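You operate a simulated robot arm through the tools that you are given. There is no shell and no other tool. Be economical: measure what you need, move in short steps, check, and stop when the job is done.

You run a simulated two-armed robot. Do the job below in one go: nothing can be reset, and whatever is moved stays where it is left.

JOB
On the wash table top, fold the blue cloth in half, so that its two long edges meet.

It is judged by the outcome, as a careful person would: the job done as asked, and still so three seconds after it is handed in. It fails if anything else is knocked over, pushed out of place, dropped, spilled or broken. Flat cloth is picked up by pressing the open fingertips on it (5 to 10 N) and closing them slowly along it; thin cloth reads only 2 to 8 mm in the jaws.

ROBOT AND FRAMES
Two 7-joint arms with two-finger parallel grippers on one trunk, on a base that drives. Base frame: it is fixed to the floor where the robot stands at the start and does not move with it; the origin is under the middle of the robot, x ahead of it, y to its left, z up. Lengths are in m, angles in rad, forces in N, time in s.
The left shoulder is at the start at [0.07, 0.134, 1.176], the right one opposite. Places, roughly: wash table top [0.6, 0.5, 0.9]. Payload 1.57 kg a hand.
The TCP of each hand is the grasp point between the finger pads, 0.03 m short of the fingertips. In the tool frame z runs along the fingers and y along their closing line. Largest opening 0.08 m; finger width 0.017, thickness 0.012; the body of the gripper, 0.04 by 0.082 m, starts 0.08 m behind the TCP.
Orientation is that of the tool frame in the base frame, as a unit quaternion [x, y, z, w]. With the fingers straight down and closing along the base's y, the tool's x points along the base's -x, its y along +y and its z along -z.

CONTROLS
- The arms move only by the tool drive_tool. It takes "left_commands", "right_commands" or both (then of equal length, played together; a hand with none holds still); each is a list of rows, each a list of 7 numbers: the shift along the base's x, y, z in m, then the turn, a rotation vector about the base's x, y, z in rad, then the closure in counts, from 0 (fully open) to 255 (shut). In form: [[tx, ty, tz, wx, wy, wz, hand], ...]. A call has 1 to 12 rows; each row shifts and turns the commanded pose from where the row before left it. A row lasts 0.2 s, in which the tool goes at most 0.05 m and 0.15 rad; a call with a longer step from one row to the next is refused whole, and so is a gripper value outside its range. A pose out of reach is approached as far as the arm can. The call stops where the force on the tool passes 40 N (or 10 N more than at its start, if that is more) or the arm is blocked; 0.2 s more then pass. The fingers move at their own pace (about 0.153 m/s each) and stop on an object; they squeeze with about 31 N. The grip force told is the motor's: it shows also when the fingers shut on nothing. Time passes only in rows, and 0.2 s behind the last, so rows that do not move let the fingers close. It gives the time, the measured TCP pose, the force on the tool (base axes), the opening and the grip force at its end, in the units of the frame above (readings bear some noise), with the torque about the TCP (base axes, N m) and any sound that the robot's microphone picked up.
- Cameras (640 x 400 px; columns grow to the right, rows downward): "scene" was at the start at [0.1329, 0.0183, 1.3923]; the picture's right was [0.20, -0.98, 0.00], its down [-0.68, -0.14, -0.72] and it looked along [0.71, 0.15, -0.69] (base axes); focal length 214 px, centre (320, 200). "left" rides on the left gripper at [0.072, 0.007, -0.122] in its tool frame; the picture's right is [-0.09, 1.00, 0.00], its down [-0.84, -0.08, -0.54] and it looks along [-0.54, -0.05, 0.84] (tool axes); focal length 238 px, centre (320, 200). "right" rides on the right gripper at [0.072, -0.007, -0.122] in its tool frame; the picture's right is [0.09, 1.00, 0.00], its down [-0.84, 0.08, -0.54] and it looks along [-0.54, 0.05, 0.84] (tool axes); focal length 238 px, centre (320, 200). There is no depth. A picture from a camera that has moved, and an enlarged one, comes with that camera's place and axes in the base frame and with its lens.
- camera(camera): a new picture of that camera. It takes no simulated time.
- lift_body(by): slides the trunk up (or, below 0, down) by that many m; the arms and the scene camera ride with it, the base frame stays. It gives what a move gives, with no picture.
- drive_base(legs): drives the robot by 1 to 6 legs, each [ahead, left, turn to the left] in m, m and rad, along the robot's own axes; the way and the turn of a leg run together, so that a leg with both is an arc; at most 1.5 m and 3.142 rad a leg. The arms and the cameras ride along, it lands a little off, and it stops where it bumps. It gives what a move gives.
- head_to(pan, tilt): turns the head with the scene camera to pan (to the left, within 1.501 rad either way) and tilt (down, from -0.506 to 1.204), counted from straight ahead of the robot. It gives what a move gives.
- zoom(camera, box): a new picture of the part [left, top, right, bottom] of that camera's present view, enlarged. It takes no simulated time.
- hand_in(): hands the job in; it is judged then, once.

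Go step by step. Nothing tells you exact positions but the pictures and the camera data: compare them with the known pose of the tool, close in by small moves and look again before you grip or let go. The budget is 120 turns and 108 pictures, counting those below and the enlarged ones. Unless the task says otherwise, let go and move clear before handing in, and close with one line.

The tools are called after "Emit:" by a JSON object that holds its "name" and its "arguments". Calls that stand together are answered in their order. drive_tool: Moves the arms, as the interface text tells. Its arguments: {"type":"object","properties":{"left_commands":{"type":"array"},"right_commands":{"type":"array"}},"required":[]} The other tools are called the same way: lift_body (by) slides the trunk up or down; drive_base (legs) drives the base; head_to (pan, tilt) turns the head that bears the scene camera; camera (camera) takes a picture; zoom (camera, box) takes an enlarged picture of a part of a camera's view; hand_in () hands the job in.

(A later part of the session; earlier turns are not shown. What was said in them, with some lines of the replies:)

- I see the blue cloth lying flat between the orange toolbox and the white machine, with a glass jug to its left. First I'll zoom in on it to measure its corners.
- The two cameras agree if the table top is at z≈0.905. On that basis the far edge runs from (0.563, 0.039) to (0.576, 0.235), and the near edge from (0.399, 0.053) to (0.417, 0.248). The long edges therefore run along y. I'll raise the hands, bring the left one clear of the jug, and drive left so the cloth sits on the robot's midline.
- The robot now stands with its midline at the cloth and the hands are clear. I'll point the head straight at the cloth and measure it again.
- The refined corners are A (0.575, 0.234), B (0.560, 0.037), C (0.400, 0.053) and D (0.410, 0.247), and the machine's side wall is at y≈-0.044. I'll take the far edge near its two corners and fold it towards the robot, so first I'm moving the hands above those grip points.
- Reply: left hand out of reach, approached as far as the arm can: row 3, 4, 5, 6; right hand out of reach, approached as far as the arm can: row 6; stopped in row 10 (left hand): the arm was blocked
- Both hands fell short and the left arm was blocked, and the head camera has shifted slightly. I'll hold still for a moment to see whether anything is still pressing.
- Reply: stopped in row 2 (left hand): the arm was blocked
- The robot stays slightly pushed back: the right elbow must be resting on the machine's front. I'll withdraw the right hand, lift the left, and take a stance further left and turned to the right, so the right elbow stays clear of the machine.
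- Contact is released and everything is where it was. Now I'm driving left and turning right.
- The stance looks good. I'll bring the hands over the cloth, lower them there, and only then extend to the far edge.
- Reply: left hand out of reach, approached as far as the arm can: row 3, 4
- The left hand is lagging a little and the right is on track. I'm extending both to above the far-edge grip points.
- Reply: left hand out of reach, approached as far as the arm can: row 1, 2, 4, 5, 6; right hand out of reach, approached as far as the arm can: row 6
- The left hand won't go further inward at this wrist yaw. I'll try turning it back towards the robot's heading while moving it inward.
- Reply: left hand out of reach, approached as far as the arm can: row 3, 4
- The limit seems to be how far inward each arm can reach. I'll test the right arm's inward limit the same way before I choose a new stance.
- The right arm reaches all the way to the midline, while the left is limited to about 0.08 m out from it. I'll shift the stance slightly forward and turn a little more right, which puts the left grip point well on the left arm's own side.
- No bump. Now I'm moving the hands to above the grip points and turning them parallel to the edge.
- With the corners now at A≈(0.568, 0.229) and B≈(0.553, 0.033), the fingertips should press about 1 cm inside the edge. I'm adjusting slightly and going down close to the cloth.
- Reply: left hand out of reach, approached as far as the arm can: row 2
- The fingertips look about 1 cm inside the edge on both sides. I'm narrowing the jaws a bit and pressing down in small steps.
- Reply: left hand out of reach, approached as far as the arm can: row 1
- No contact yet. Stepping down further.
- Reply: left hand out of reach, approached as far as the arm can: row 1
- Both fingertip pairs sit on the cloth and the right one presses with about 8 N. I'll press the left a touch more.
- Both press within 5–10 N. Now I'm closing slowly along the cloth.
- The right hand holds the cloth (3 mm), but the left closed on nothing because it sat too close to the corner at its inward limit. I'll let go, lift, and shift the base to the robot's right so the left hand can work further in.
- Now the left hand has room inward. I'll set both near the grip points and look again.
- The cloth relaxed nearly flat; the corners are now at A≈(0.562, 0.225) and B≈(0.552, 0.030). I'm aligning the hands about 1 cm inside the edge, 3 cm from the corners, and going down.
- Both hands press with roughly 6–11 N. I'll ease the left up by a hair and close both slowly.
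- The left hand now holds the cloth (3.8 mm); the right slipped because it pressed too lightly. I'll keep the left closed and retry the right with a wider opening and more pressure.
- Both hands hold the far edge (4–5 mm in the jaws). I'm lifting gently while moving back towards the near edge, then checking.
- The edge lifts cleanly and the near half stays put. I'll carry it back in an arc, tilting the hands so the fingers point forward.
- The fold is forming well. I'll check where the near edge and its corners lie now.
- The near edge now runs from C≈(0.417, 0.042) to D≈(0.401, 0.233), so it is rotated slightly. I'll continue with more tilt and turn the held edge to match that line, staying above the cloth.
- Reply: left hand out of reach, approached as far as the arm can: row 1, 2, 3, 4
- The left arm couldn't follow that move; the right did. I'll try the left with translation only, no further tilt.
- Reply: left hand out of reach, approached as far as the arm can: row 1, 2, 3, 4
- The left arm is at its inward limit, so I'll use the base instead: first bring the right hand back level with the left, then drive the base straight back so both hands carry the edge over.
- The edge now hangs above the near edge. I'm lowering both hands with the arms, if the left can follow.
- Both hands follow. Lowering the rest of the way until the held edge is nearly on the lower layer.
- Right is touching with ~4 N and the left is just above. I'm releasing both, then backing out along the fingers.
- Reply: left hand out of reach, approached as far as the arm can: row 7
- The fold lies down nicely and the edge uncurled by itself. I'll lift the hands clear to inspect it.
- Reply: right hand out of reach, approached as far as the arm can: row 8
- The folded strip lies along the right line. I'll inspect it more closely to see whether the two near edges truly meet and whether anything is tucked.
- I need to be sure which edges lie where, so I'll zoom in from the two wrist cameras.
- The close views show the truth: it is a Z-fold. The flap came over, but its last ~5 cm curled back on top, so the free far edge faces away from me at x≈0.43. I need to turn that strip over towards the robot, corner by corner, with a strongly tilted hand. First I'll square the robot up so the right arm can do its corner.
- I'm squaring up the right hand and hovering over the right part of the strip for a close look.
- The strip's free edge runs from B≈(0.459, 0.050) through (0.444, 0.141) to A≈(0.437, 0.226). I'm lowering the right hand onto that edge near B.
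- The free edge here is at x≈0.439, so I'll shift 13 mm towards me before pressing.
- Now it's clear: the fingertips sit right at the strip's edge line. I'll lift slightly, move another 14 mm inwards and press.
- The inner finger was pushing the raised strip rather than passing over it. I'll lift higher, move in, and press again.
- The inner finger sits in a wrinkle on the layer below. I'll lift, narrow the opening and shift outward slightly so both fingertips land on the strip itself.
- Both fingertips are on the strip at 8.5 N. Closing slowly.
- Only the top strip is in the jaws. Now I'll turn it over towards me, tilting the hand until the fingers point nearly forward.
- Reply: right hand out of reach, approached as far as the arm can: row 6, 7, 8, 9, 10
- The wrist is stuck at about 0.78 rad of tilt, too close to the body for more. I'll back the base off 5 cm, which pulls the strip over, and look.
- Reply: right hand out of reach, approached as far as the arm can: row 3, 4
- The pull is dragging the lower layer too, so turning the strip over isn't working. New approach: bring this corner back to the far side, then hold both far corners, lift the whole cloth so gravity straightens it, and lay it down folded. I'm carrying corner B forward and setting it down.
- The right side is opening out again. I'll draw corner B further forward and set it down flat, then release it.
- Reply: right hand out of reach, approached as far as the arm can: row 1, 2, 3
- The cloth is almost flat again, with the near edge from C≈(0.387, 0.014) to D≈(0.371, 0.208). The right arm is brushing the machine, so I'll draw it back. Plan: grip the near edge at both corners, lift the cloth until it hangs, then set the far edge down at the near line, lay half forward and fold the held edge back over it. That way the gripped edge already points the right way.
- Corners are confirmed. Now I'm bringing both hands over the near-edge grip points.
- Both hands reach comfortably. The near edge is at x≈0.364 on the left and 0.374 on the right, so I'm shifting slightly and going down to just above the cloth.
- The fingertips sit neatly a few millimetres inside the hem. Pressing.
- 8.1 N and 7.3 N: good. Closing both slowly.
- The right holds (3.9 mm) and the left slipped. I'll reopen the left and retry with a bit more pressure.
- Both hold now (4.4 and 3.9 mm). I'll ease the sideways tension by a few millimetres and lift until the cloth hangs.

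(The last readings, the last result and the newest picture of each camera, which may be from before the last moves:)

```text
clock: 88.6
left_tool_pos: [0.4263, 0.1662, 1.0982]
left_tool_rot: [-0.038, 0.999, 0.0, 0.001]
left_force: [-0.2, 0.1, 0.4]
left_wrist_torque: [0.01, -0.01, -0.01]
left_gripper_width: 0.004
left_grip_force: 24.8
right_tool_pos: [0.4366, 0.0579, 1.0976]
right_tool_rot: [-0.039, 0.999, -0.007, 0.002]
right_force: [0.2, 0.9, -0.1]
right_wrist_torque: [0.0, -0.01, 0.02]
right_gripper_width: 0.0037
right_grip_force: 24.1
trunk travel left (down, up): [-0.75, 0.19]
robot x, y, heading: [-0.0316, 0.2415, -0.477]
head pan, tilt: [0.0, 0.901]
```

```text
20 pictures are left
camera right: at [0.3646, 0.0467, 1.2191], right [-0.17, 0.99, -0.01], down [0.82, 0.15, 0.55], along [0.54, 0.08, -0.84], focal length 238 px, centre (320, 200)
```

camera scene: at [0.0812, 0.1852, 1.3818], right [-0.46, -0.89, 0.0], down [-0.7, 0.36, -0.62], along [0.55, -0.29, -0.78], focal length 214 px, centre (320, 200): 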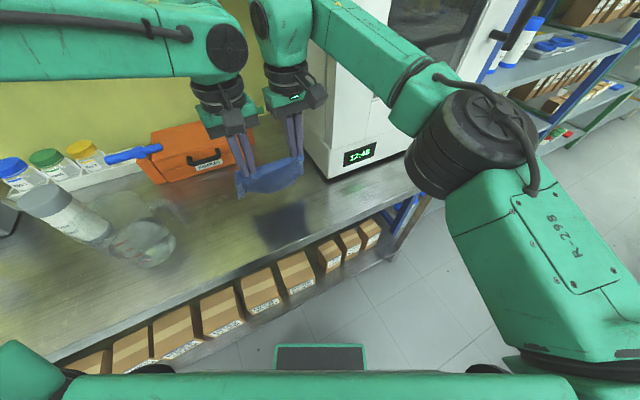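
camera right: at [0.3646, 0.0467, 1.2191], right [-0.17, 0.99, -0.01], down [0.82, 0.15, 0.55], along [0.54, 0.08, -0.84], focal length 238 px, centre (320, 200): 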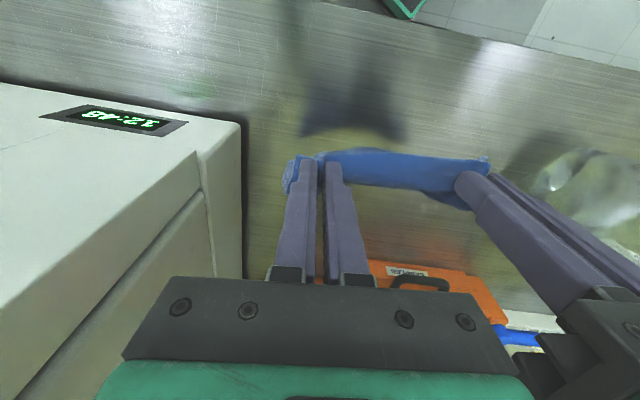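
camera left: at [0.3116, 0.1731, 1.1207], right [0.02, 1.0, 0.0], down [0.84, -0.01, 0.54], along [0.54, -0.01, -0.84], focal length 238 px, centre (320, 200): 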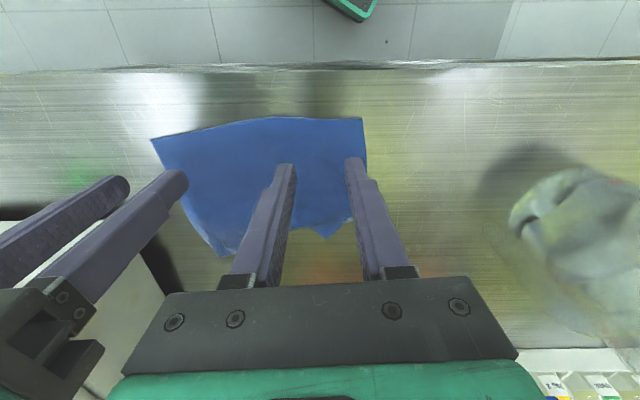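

The whole cloth hangs from both hands. I'll zoom to check the bottom edge.

Emit:
{"name": "zoom", "arguments": {"camera": "scene", "box": [210, 120, 330, 240]}}

```text
3.33 times, centred on (270, 180) of scene
camera zoom: at [0.0812, 0.1852, 1.3818], right [-0.46, -0.89, 0.0], down [-0.7, 0.36, -0.62], along [0.55, -0.29, -0.78], focal length 715 px, centre (487, 267)
```

zoom: 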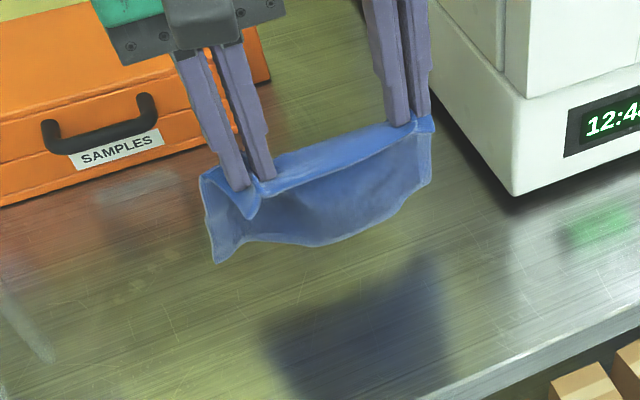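

The cloth hangs leaning forward because it leaves the fingers that way. I'll tilt the hands the other way, lower until its bottom edge touches, and move forward so that edge trails towards me.

Emit:
{"name": "drive_tool", "arguments": {"left_commands": [[-0.01, 0, 0, 0, 0.12, 0, 255], [-0.01, 0, 0, 0, 0.12, 0, 255], [-0.01, 0, -0.01, 0, 0.12, 0, 255], [0, 0, -0.015, 0, 0.12, 0, 255], [0, 0, -0.01, 0, 0, 0, 255], [0.015, 0, -0.005, 0, 0, 0, 255], [0.02, 0, 0, 0, 0, 0, 255], [0.02, 0, 0, 0, 0, 0, 255], [0.02, 0, 0, 0, 0, 0, 255], [0.02, 0, 0, 0, 0, 0, 255]], "right_commands": [[-0.01, 0, 0, 0, 0.12, 0, 255], [-0.01, 0, 0, 0, 0.12, 0, 255], [-0.01, 0, -0.01, 0, 0.12, 0, 255], [0, 0, -0.015, 0, 0.12, 0, 255], [0, 0, -0.01, 0, 0, 0, 255], [0.015, 0, -0.005, 0, 0, 0, 255], [0.02, 0, 0, 0, 0, 0, 255], [0.02, 0, 0, 0, 0, 0, 255], [0.02, 0, 0, 0, 0, 0, 255], [0.02, 0, 0, 0, 0, 0, 255]]}}

Emit:
{"name": "zoom", "arguments": {"camera": "scene", "box": [190, 100, 350, 260]}}

```text
clock: 90.5
left_tool_pos: [0.4516, 0.1633, 1.0588]
left_tool_rot: [-0.031, 0.969, 0.004, -0.245]
left_force: [-15.0, -13.2, -4.0]
left_wrist_torque: [-0.38, 0.39, 0.2]
left_gripper_width: 0.0037
left_grip_force: 24.6
left hand out of reach, approached as far as the arm can: row 9
right_tool_pos: [0.3634, 0.0737, 1.044]
right_tool_rot: [-0.039, 0.973, 0.008, -0.226]
right_force: [14.3, 14.5, 3.1]
right_wrist_torque: [0.4, -0.41, -0.39]
right_gripper_width: 0.0038
right_grip_force: 24.5
right hand out of reach, approached as far as the arm can: row 1, 2, 3, 4, 6, 7, 8, 9
trunk travel left (down, up): [-0.75, 0.19]
robot x, y, heading: [-0.0304, 0.2393, -0.479]
head pan, tilt: [0.0, 0.901]
stopped in row 9 (right hand): the force on the tool passed its limit (the readings are from after the stop); the commanded pose is now the measured one
```

```text
2.50 times, centred on (270, 180) of scene
camera zoom: at [0.0828, 0.1851, 1.3817], right [-0.46, -0.89, 0.0], down [-0.7, 0.36, -0.62], along [0.55, -0.29, -0.78], focal length 536 px, centre (445, 250)
```

zoom: 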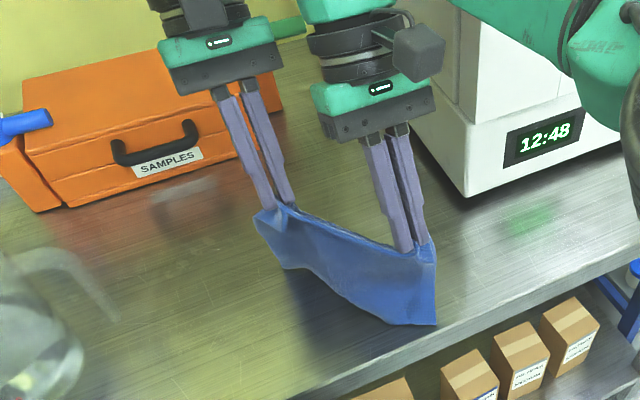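

The right arm couldn't follow with that tilt, and the cloth is now pulled diagonally. I'll bring the left back and undo the tilt on both straight away.

Emit:
{"name": "drive_tool", "arguments": {"left_commands": [[-0.025, 0, 0.005, 0, 0, 0, 255], [-0.025, 0, 0.005, 0, 0, 0, 255], [-0.005, 0, 0.005, 0, -0.12, 0, 255], [0, 0, 0, 0, -0.12, 0, 255], [0, 0, 0, 0, -0.12, 0, 255], [0, 0, 0, 0, -0.12, 0, 255]], "right_commands": [[0, 0, 0.005, 0, 0, 0, 255], [0, 0, 0.005, 0, 0, 0, 255], [0, 0, 0.01, 0, -0.12, 0, 255], [0.01, 0, 0.005, 0, -0.12, 0, 255], [0.01, -0.005, 0.005, 0, -0.12, 0, 255], [0.01, -0.005, 0, 0, -0.12, 0, 255]]}}

```text
clock: 91.9
left_tool_pos: [0.3967, 0.1646, 1.0753]
left_tool_rot: [-0.033, 0.999, -0.001, -0.003]
left_force: [-1.1, -0.1, 0.0]
left_wrist_torque: [0.01, -0.01, -0.01]
left_gripper_width: 0.0033
left_grip_force: 24.1
right_tool_pos: [0.3903, 0.0618, 1.0751]
right_tool_rot: [-0.039, 0.999, -0.003, 0.01]
right_force: [-0.5, 1.0, 0.1]
right_wrist_torque: [0.0, 0.0, 0.03]
right_gripper_width: 0.0037
right_grip_force: 24.2
trunk travel left (down, up): [-0.75, 0.19]
robot x, y, heading: [-0.0299, 0.2425, -0.479]
head pan, tilt: [0.0, 0.901]
```

Everything is level and still held. Now I'll lower a little so the bottom edge touches, then use the base to move both hands forward together so that edge trails behind.

Emit:
{"name": "drive_tool", "arguments": {"left_commands": [[0, 0, -0.01, 0, 0, 0, 255], [0, 0, -0.015, 0, 0, 0, 255], [0, 0, 0, 0, 0, 0, 255]], "right_commands": [[0.004, 0, -0.01, 0, 0, 0, 255], [0.004, 0, -0.015, 0, 0, 0, 255], [0, 0, 0, 0, 0, 0, 255]]}}

Emit:
{"name": "drive_base", "arguments": {"legs": [[0.0887, 0.0461, 0]]}}

Emit:
{"name": "zoom", "arguments": {"camera": "scene", "box": [190, 100, 350, 260]}}

```text
clock: 92.7
left_tool_pos: [0.3965, 0.1652, 1.0485]
left_tool_rot: [-0.034, 0.999, -0.003, -0.004]
left_force: [-0.1, 0.0, 0.3]
left_wrist_torque: [0.01, 0.01, 0.0]
left_gripper_width: 0.0036
left_grip_force: 24.7
right_tool_pos: [0.4006, 0.0634, 1.048]
right_tool_rot: [-0.039, 0.999, -0.003, 0.01]
right_force: [-0.4, 0.1, -0.1]
right_wrist_torque: [-0.01, -0.01, -0.02]
right_gripper_width: 0.0037
right_grip_force: 24.1
trunk travel left (down, up): [-0.75, 0.19]
robot x, y, heading: [-0.0355, 0.2408, -0.476]
head pan, tilt: [0.0, 0.901]
```

```text
clock: 93.8
left_tool_pos: [0.4933, 0.174, 1.0502]
left_tool_rot: [-0.034, 0.999, -0.006, -0.004]
left_force: [-0.7, -0.8, 0.0]
left_wrist_torque: [0.06, -0.01, 0.04]
left_gripper_width: 0.0032
left_grip_force: 24.6
right_tool_pos: [0.4965, 0.0727, 1.0501]
right_tool_rot: [-0.041, 0.999, -0.008, 0.008]
right_force: [0.2, -0.8, 0.1]
right_wrist_torque: [0.02, -0.01, 0.03]
right_gripper_width: 0.0036
right_grip_force: 24.3
trunk travel left (down, up): [-0.75, 0.19]
robot x, y, heading: [0.0687, 0.2412, -0.477]
head pan, tilt: [0.0, 0.901]
```

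```text
2.50 times, centred on (270, 180) of scene
camera zoom: at [0.1793, 0.1962, 1.3824], right [-0.46, -0.89, 0.01], down [-0.7, 0.36, -0.62], along [0.55, -0.29, -0.78], focal length 536 px, centre (445, 250)
```

zoom: 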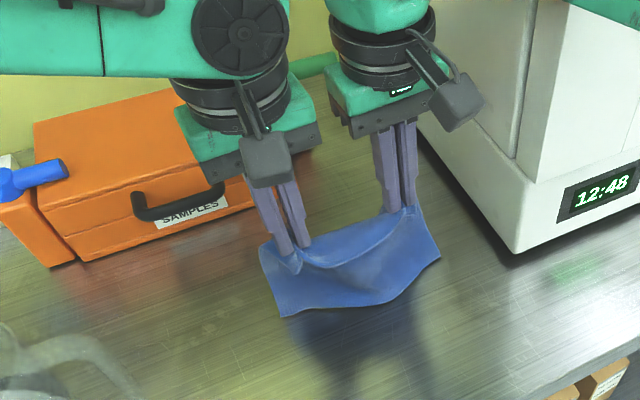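

The cloth now hangs straight down with its bottom edge just above the table. I'll back off with the base, then lower to touch and move the arms forward while lowering, so the lower half gets laid behind the hands.

Emit:
{"name": "drive_base", "arguments": {"legs": [[-0.066, -0.034, 0]]}}

Emit:
{"name": "drive_tool", "arguments": {"left_commands": [[0, 0, -0.015, 0, 0, 0, 255], [0.01, 0, -0.015, 0, 0, 0, 255], [0.015, 0, -0.005, 0, 0, 0, 255], [0.015, 0, -0.005, 0, 0, 0, 255], [0.015, 0, -0.005, 0, 0, 0, 255]], "right_commands": [[0, 0, -0.015, 0, 0, 0, 255], [0.01, 0, -0.015, 0, 0, 0, 255], [0.015, 0, -0.005, 0, 0, 0, 255], [0.015, 0, -0.005, 0, 0, 0, 255], [0.015, 0, -0.005, 0, 0, 0, 255]]}}

Emit:
{"name": "zoom", "arguments": {"camera": "scene", "box": [190, 110, 350, 260]}}

Emit:
{"name": "camera", "arguments": {"camera": "right"}}

```text
clock: 94.9
left_tool_pos: [0.4263, 0.1665, 1.0455]
left_tool_rot: [-0.035, 0.999, -0.003, -0.007]
left_force: [-0.1, -0.2, 0.2]
left_wrist_torque: [0.03, 0.03, 0.04]
left_gripper_width: 0.0037
left_grip_force: 24.8
right_tool_pos: [0.4293, 0.0647, 1.0466]
right_tool_rot: [-0.04, 0.999, -0.003, 0.008]
right_force: [0.5, 0.4, 0.4]
right_wrist_torque: [0.03, 0.03, -0.01]
right_gripper_width: 0.0035
right_grip_force: 24.4
trunk travel left (down, up): [-0.75, 0.19]
robot x, y, heading: [-0.0086, 0.243, -0.472]
head pan, tilt: [0.0, 0.901]
```

```text
clock: 96.1
left_tool_pos: [0.4788, 0.1661, 1.0034]
left_tool_rot: [-0.035, 0.999, -0.003, -0.005]
left_force: [-0.5, 0.4, -1.0]
left_wrist_torque: [0.06, -0.01, 0.01]
left_gripper_width: 0.0035
left_grip_force: 24.6
right_tool_pos: [0.4818, 0.0655, 1.0034]
right_tool_rot: [-0.041, 0.999, -0.004, 0.008]
right_force: [0.0, -0.9, -0.5]
right_wrist_torque: [0.02, 0.01, 0.01]
right_gripper_width: 0.0035
right_grip_force: 24.7
trunk travel left (down, up): [-0.75, 0.19]
robot x, y, heading: [-0.0055, 0.2396, -0.475]
head pan, tilt: [0.0, 0.901]
```

```text
2.67 times, centred on (270, 185) of scene
camera zoom: at [0.1087, 0.1859, 1.3815], right [-0.46, -0.89, 0.0], down [-0.7, 0.36, -0.62], along [0.55, -0.29, -0.78], focal length 572 px, centre (453, 240)
```

zoom: 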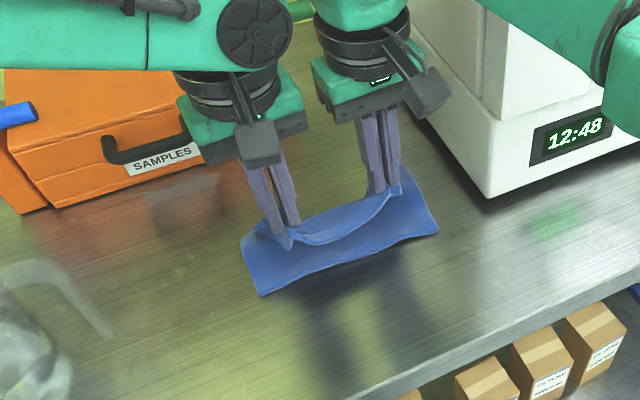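

```text
15 pictures are left
camera right: at [0.409, 0.0539, 1.1234], right [-0.17, 0.98, -0.01], down [0.82, 0.15, 0.55], along [0.55, 0.09, -0.83], focal length 238 px, centre (320, 200)
```

right: 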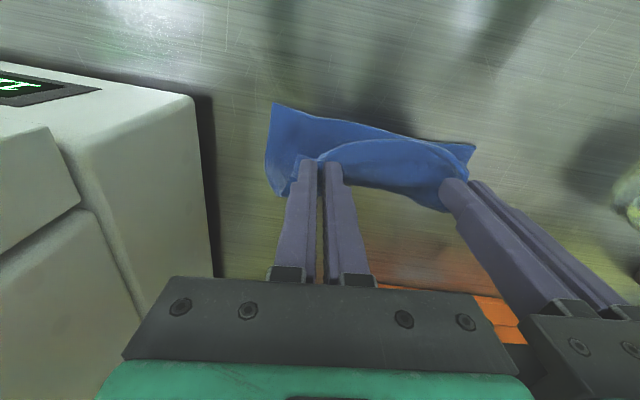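

The bottom edge is now trailing towards me, lying at x≈0.464, with the hands ahead of it. I'll continue forward to lay half of the cloth, partly with the base and partly with the arms.

Emit:
{"name": "drive_base", "arguments": {"legs": [[0.04, 0.0206, 0]]}}

Emit:
{"name": "drive_tool", "arguments": {"left_commands": [[0.01, 0, 0, 0, 0, 0, 255], [0.01, 0, 0, 0, 0, 0, 255]], "right_commands": [[0.01, 0, 0, 0, 0, 0, 255], [0.01, 0, 0, 0, 0, 0, 255]]}}

Emit:
{"name": "camera", "arguments": {"camera": "right"}}

```text
clock: 97.0
left_tool_pos: [0.5179, 0.1626, 1.005]
left_tool_rot: [-0.033, 0.999, -0.002, -0.003]
left_force: [0.5, 0.5, 0.1]
left_wrist_torque: [0.02, 0.03, 0.02]
left_gripper_width: 0.0036
left_grip_force: 24.5
right_tool_pos: [0.5205, 0.0632, 1.0055]
right_tool_rot: [-0.041, 0.999, -0.002, 0.01]
right_force: [-0.3, -0.3, 0.2]
right_wrist_torque: [0.01, -0.03, -0.01]
right_gripper_width: 0.0037
right_grip_force: 24.2
trunk travel left (down, up): [-0.75, 0.19]
robot x, y, heading: [0.0391, 0.2443, -0.477]
head pan, tilt: [0.0, 0.901]
```

```text
clock: 97.6
left_tool_pos: [0.5413, 0.1648, 1.0029]
left_tool_rot: [-0.034, 0.999, -0.003, -0.005]
left_force: [-0.1, -0.7, 0.5]
left_wrist_torque: [-0.01, 0.02, -0.04]
left_gripper_width: 0.0035
left_grip_force: 24.3
right_tool_pos: [0.5236, 0.0632, 1.0036]
right_tool_rot: [-0.04, 0.999, -0.005, 0.009]
right_force: [0.3, 0.2, 0.4]
right_wrist_torque: [-0.04, 0.03, 0.0]
right_gripper_width: 0.0037
right_grip_force: 24.5
right hand out of reach, approached as far as the arm can: row 1, 2
trunk travel left (down, up): [-0.75, 0.19]
robot x, y, heading: [0.0357, 0.2415, -0.479]
head pan, tilt: [0.0, 0.901]
```

```text
14 pictures are left
camera right: at [0.4508, 0.0524, 1.1244], right [-0.17, 0.99, -0.01], down [0.82, 0.15, 0.56], along [0.55, 0.09, -0.83], focal length 238 px, centre (320, 200)
```

right: 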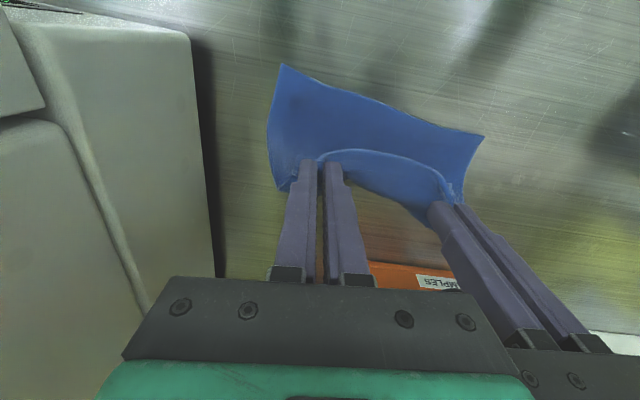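

The lower half is laid out behind the hands, with the far edge at B≈(0.472, 0.023) and A≈(0.499, 0.216), parallel to the held edge. The slack bulges ahead, where the fold belongs. Now I'll bring the held edge back and down over it.

Emit:
{"name": "drive_tool", "arguments": {"left_commands": [[-0.004, 0.001, -0.01, 0, 0, 0, 255], [-0.005, 0.001, -0.01, 0, 0, 0, 255], [-0.006, 0.001, -0.01, 0, 0, 0, 255], [-0.006, 0.001, -0.009, 0, 0, 0, 255], [-0.006, 0.001, -0.006, 0, 0, 0, 255]], "right_commands": [[-0.004, 0.001, -0.01, 0, 0, 0, 255], [-0.005, 0.001, -0.01, 0, 0, 0, 255], [-0.006, 0.001, -0.01, 0, 0, 0, 255], [-0.006, 0.001, -0.009, 0, 0, 0, 255], [-0.006, 0.001, -0.006, 0, 0, 0, 255]]}}

Emit:
{"name": "camera", "arguments": {"camera": "right"}}

Emit:
{"name": "camera", "arguments": {"camera": "left"}}

```text
clock: 98.8
left_tool_pos: [0.5146, 0.1699, 0.9594]
left_tool_rot: [-0.034, 0.999, -0.003, -0.005]
left_force: [-1.2, -0.5, 0.6]
left_wrist_torque: [-0.01, 0.02, 0.02]
left_gripper_width: 0.0034
left_grip_force: 23.9
right_tool_pos: [0.4981, 0.067, 0.9579]
right_tool_rot: [-0.039, 0.999, -0.005, 0.009]
right_force: [-0.2, 0.0, -1.5]
right_wrist_torque: [0.0, -0.01, 0.02]
right_gripper_width: 0.0036
right_grip_force: 24.8
trunk travel left (down, up): [-0.75, 0.19]
robot x, y, heading: [0.0386, 0.2417, -0.481]
head pan, tilt: [0.0, 0.901]
```

```text
13 pictures are left
camera right: at [0.4245, 0.0571, 1.0779], right [-0.17, 0.99, -0.01], down [0.82, 0.15, 0.56], along [0.55, 0.09, -0.83], focal length 238 px, centre (320, 200)
```

right: 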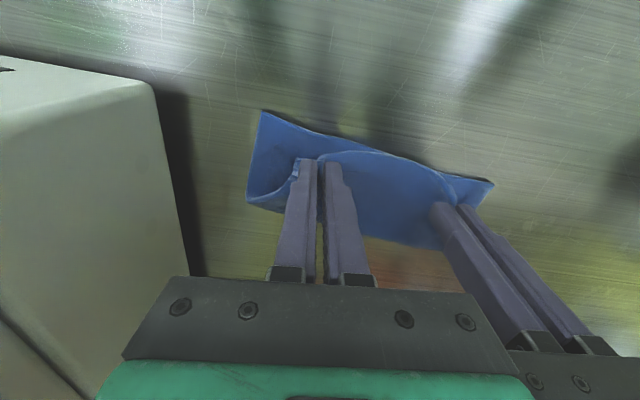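

```text
12 pictures are left
camera left: at [0.4433, 0.1723, 1.0813], right [0.02, 1.0, -0.01], down [0.84, -0.02, 0.53], along [0.53, -0.02, -0.84], focal length 238 px, centre (320, 200)
```

left: 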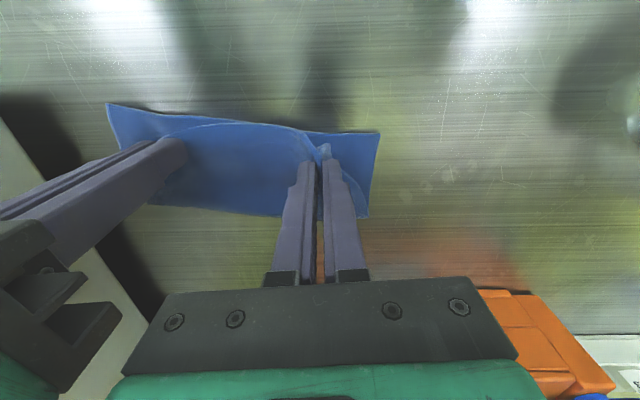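

This is just what I wanted: the fold is on the far side, and the held edge comes down over the other long edge. A last small move back and down, then release.

Emit:
{"name": "drive_tool", "arguments": {"left_commands": [[-0.006, 0.002, -0.004, 0, 0, 0, 255], [-0.006, 0.002, -0.004, 0, 0, 0, 255], [-0.001, 0, -0.004, 0, 0, 0, 255], [0, 0, -0.002, 0, 0, 0, 255]], "right_commands": [[-0.005, -0.002, -0.004, 0, 0, 0, 255], [-0.004, -0.002, -0.004, 0, 0, 0, 255], [-0.001, 0, -0.004, 0, 0, 0, 255], [0, 0, -0.001, 0, 0, 0, 255]]}}

Emit:
{"name": "camera", "arguments": {"camera": "left"}}

```text
clock: 99.8
left_tool_pos: [0.501, 0.1757, 0.9458]
left_tool_rot: [-0.034, 0.999, -0.004, -0.004]
left_force: [-0.2, -0.6, 0.1]
left_wrist_torque: [0.02, -0.02, 0.01]
left_gripper_width: 0.0037
left_grip_force: 24.1
right_tool_pos: [0.4878, 0.0664, 0.9465]
right_tool_rot: [-0.04, 0.999, -0.005, 0.009]
right_force: [0.3, -0.4, -0.3]
right_wrist_torque: [0.01, 0.02, -0.01]
right_gripper_width: 0.0036
right_grip_force: 24.7
trunk travel left (down, up): [-0.75, 0.19]
robot x, y, heading: [0.0358, 0.2403, -0.48]
head pan, tilt: [0.0, 0.901]
```

```text
11 pictures are left
camera left: at [0.429, 0.1783, 1.0685], right [0.02, 1.0, -0.01], down [0.84, -0.02, 0.54], along [0.53, -0.02, -0.84], focal length 238 px, centre (320, 200)
```

left: 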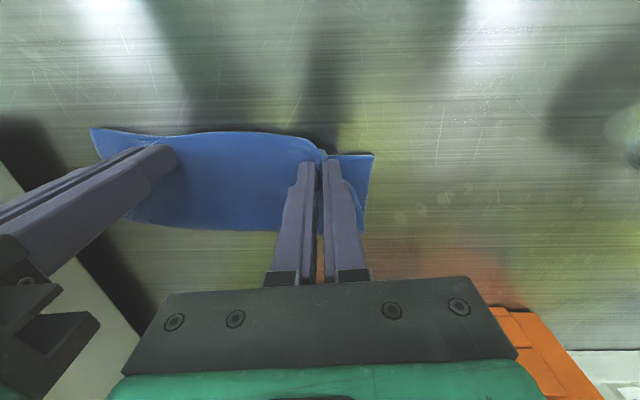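

The edges line up. Lowering the last few millimetres, opening, and lifting straight off.

Emit:
{"name": "drive_tool", "arguments": {"left_commands": [[0, 0, -0.004, 0, 0, 0, 255], [0, 0, -0.002, 0, 0, 0, 240], [0, 0, 0, 0, 0, 0, 215], [0, 0, 0, 0, 0, 0, 190], [0, 0, 0, 0, 0, 0, 160], [0, 0, 0, 0, 0, 0, 150], [0, 0, 0.02, 0, 0, 0, 150], [0, 0, 0.03, 0, 0, 0, 150], [0, 0, 0.03, 0, 0, 0, 150], [-0.02, 0.01, 0.03, 0, 0, 0, 150], [-0.03, 0.03, 0.02, 0, 0, 0, 150], [-0.03, 0.03, 0.02, 0, 0, 0, 150]], "right_commands": [[0, 0, -0.004, 0, 0, 0, 255], [0, 0, -0.002, 0, 0, 0, 240], [0, 0, 0, 0, 0, 0, 215], [0, 0, 0, 0, 0, 0, 190], [0, 0, 0, 0, 0, 0, 160], [0, 0, 0, 0, 0, 0, 150], [0, 0, 0.02, 0, 0, 0, 150], [0, 0, 0.03, 0, 0, 0, 150], [0, 0, 0.03, 0, 0, 0, 150], [-0.03, 0, 0.03, 0, 0, 0, 150], [-0.04, 0, 0.02, 0, 0, 0, 150], [-0.04, 0, 0.02, 0, 0, 0, 150]]}}

Emit:
{"name": "camera", "arguments": {"camera": "right"}}

Emit:
{"name": "zoom", "arguments": {"camera": "scene", "box": [180, 100, 340, 220]}}

```text
clock: 102.4
left_tool_pos: [0.4189, 0.2445, 1.0917]
left_tool_rot: [-0.033, 0.999, -0.002, -0.003]
left_force: [-0.5, 0.9, 0.6]
left_wrist_torque: [-0.01, -0.05, -0.01]
left_gripper_width: 0.033
left_grip_force: 0.0
right_tool_pos: [0.3728, 0.0664, 1.0901]
right_tool_rot: [-0.041, 0.999, -0.005, 0.009]
right_force: [0.0, 1.2, 0.9]
right_wrist_torque: [0.02, -0.03, 0.03]
right_gripper_width: 0.0331
right_grip_force: 0.1
trunk travel left (down, up): [-0.75, 0.19]
robot x, y, heading: [0.0384, 0.2407, -0.477]
head pan, tilt: [0.0, 0.901]
```

```text
10 pictures are left
camera right: at [0.2997, 0.0555, 1.21], right [-0.17, 0.99, -0.01], down [0.82, 0.15, 0.56], along [0.55, 0.09, -0.83], focal length 238 px, centre (320, 200)
```

right: 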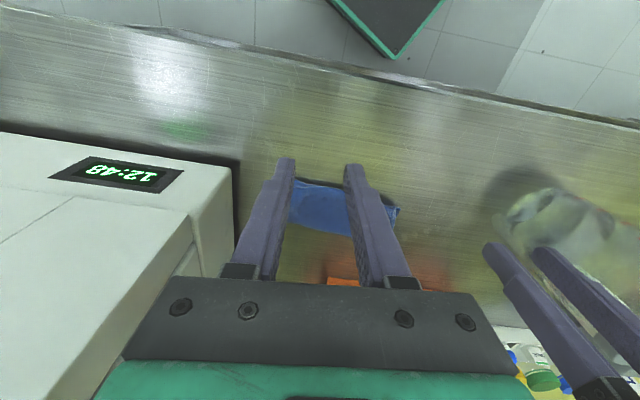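

```text
3.33 times, centred on (260, 160) of scene
camera zoom: at [0.1477, 0.1869, 1.3821], right [-0.46, -0.89, 0.0], down [-0.69, 0.36, -0.62], along [0.55, -0.29, -0.78], focal length 715 px, centre (520, 333)
```

zoom: 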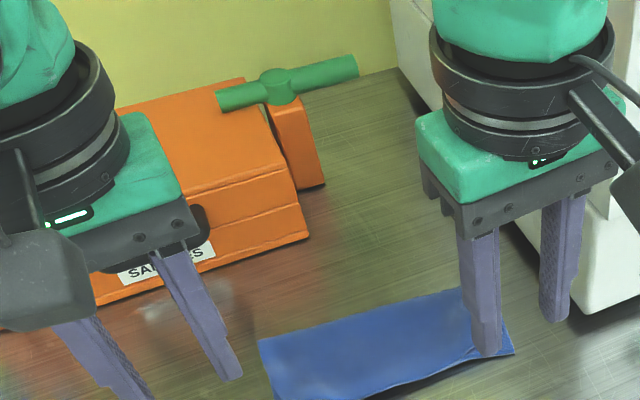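

It looks flat and neat. I'll move the hands clear and inspect the edges.

Emit:
{"name": "drive_tool", "arguments": {"left_commands": [[-0.01, 0.03, 0.02, 0, 0, 0, 150], [-0.01, 0.04, 0.01, 0, 0, 0, 150], [-0.01, 0.04, 0.01, 0, 0, 0, 150], [-0.01, 0.04, 0, 0, 0, 0, 150]], "right_commands": [[-0.02, -0.02, 0.02, 0, 0, 0, 150], [-0.02, -0.03, 0.01, 0, 0, 0, 150], [-0.02, -0.03, 0.01, 0, 0, 0, 150], [-0.02, -0.03, 0, 0, 0, 0, 150]]}}

Emit:
{"name": "zoom", "arguments": {"camera": "scene", "box": [230, 160, 325, 230]}}

Emit:
{"name": "camera", "arguments": {"camera": "right"}}

```text
clock: 103.4
left_tool_pos: [0.3742, 0.3912, 1.1311]
left_tool_rot: [-0.032, 0.999, -0.004, -0.003]
left_force: [-0.5, 1.3, 0.2]
left_wrist_torque: [-0.02, -0.09, 0.0]
left_gripper_width: 0.033
left_grip_force: 0.1
right_tool_pos: [0.2911, -0.0473, 1.1286]
right_tool_rot: [-0.04, 0.999, -0.003, 0.012]
right_force: [-1.0, -1.4, -0.1]
right_wrist_torque: [0.06, -0.07, -0.04]
right_gripper_width: 0.0331
right_grip_force: 0.1
trunk travel left (down, up): [-0.75, 0.19]
robot x, y, heading: [0.0377, 0.2422, -0.481]
head pan, tilt: [0.0, 0.901]
```

```text
5.71 times, centred on (278, 195) of scene
camera zoom: at [0.1433, 0.1818, 1.3822], right [-0.46, -0.89, -0.01], down [-0.69, 0.36, -0.62], along [0.56, -0.28, -0.78], focal length 1226 px, centre (563, 229)
```

zoom: 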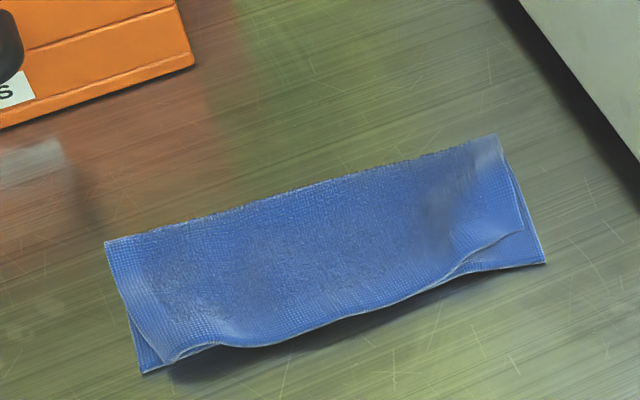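

```text
7 pictures are left
camera right: at [0.2172, -0.0593, 1.2485], right [-0.17, 0.99, -0.01], down [0.81, 0.15, 0.56], along [0.55, 0.09, -0.83], focal length 238 px, centre (320, 200)
```

right: 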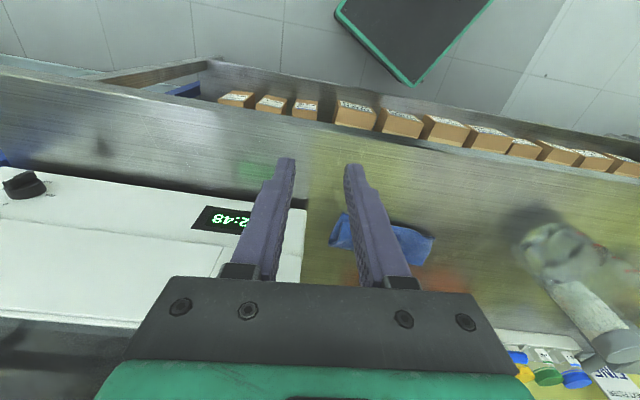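

The blue cloth lies flat and folded in half, with the fold on the far side. Its two long edges lie together, within about 1 cm along most of their length and about 2 cm apart at the right-hand corner. Nothing else looks moved in the pictures, and both hands are empty and clear, so I'm handing in.

Emit:
{"name": "hand_in", "arguments": {}}

```text
The job is handed in.
```

The blue cloth is folded in half on the wash table with its long edges together, about 2 cm apart at the right-hand corner and within about 1 cm elsewhere.
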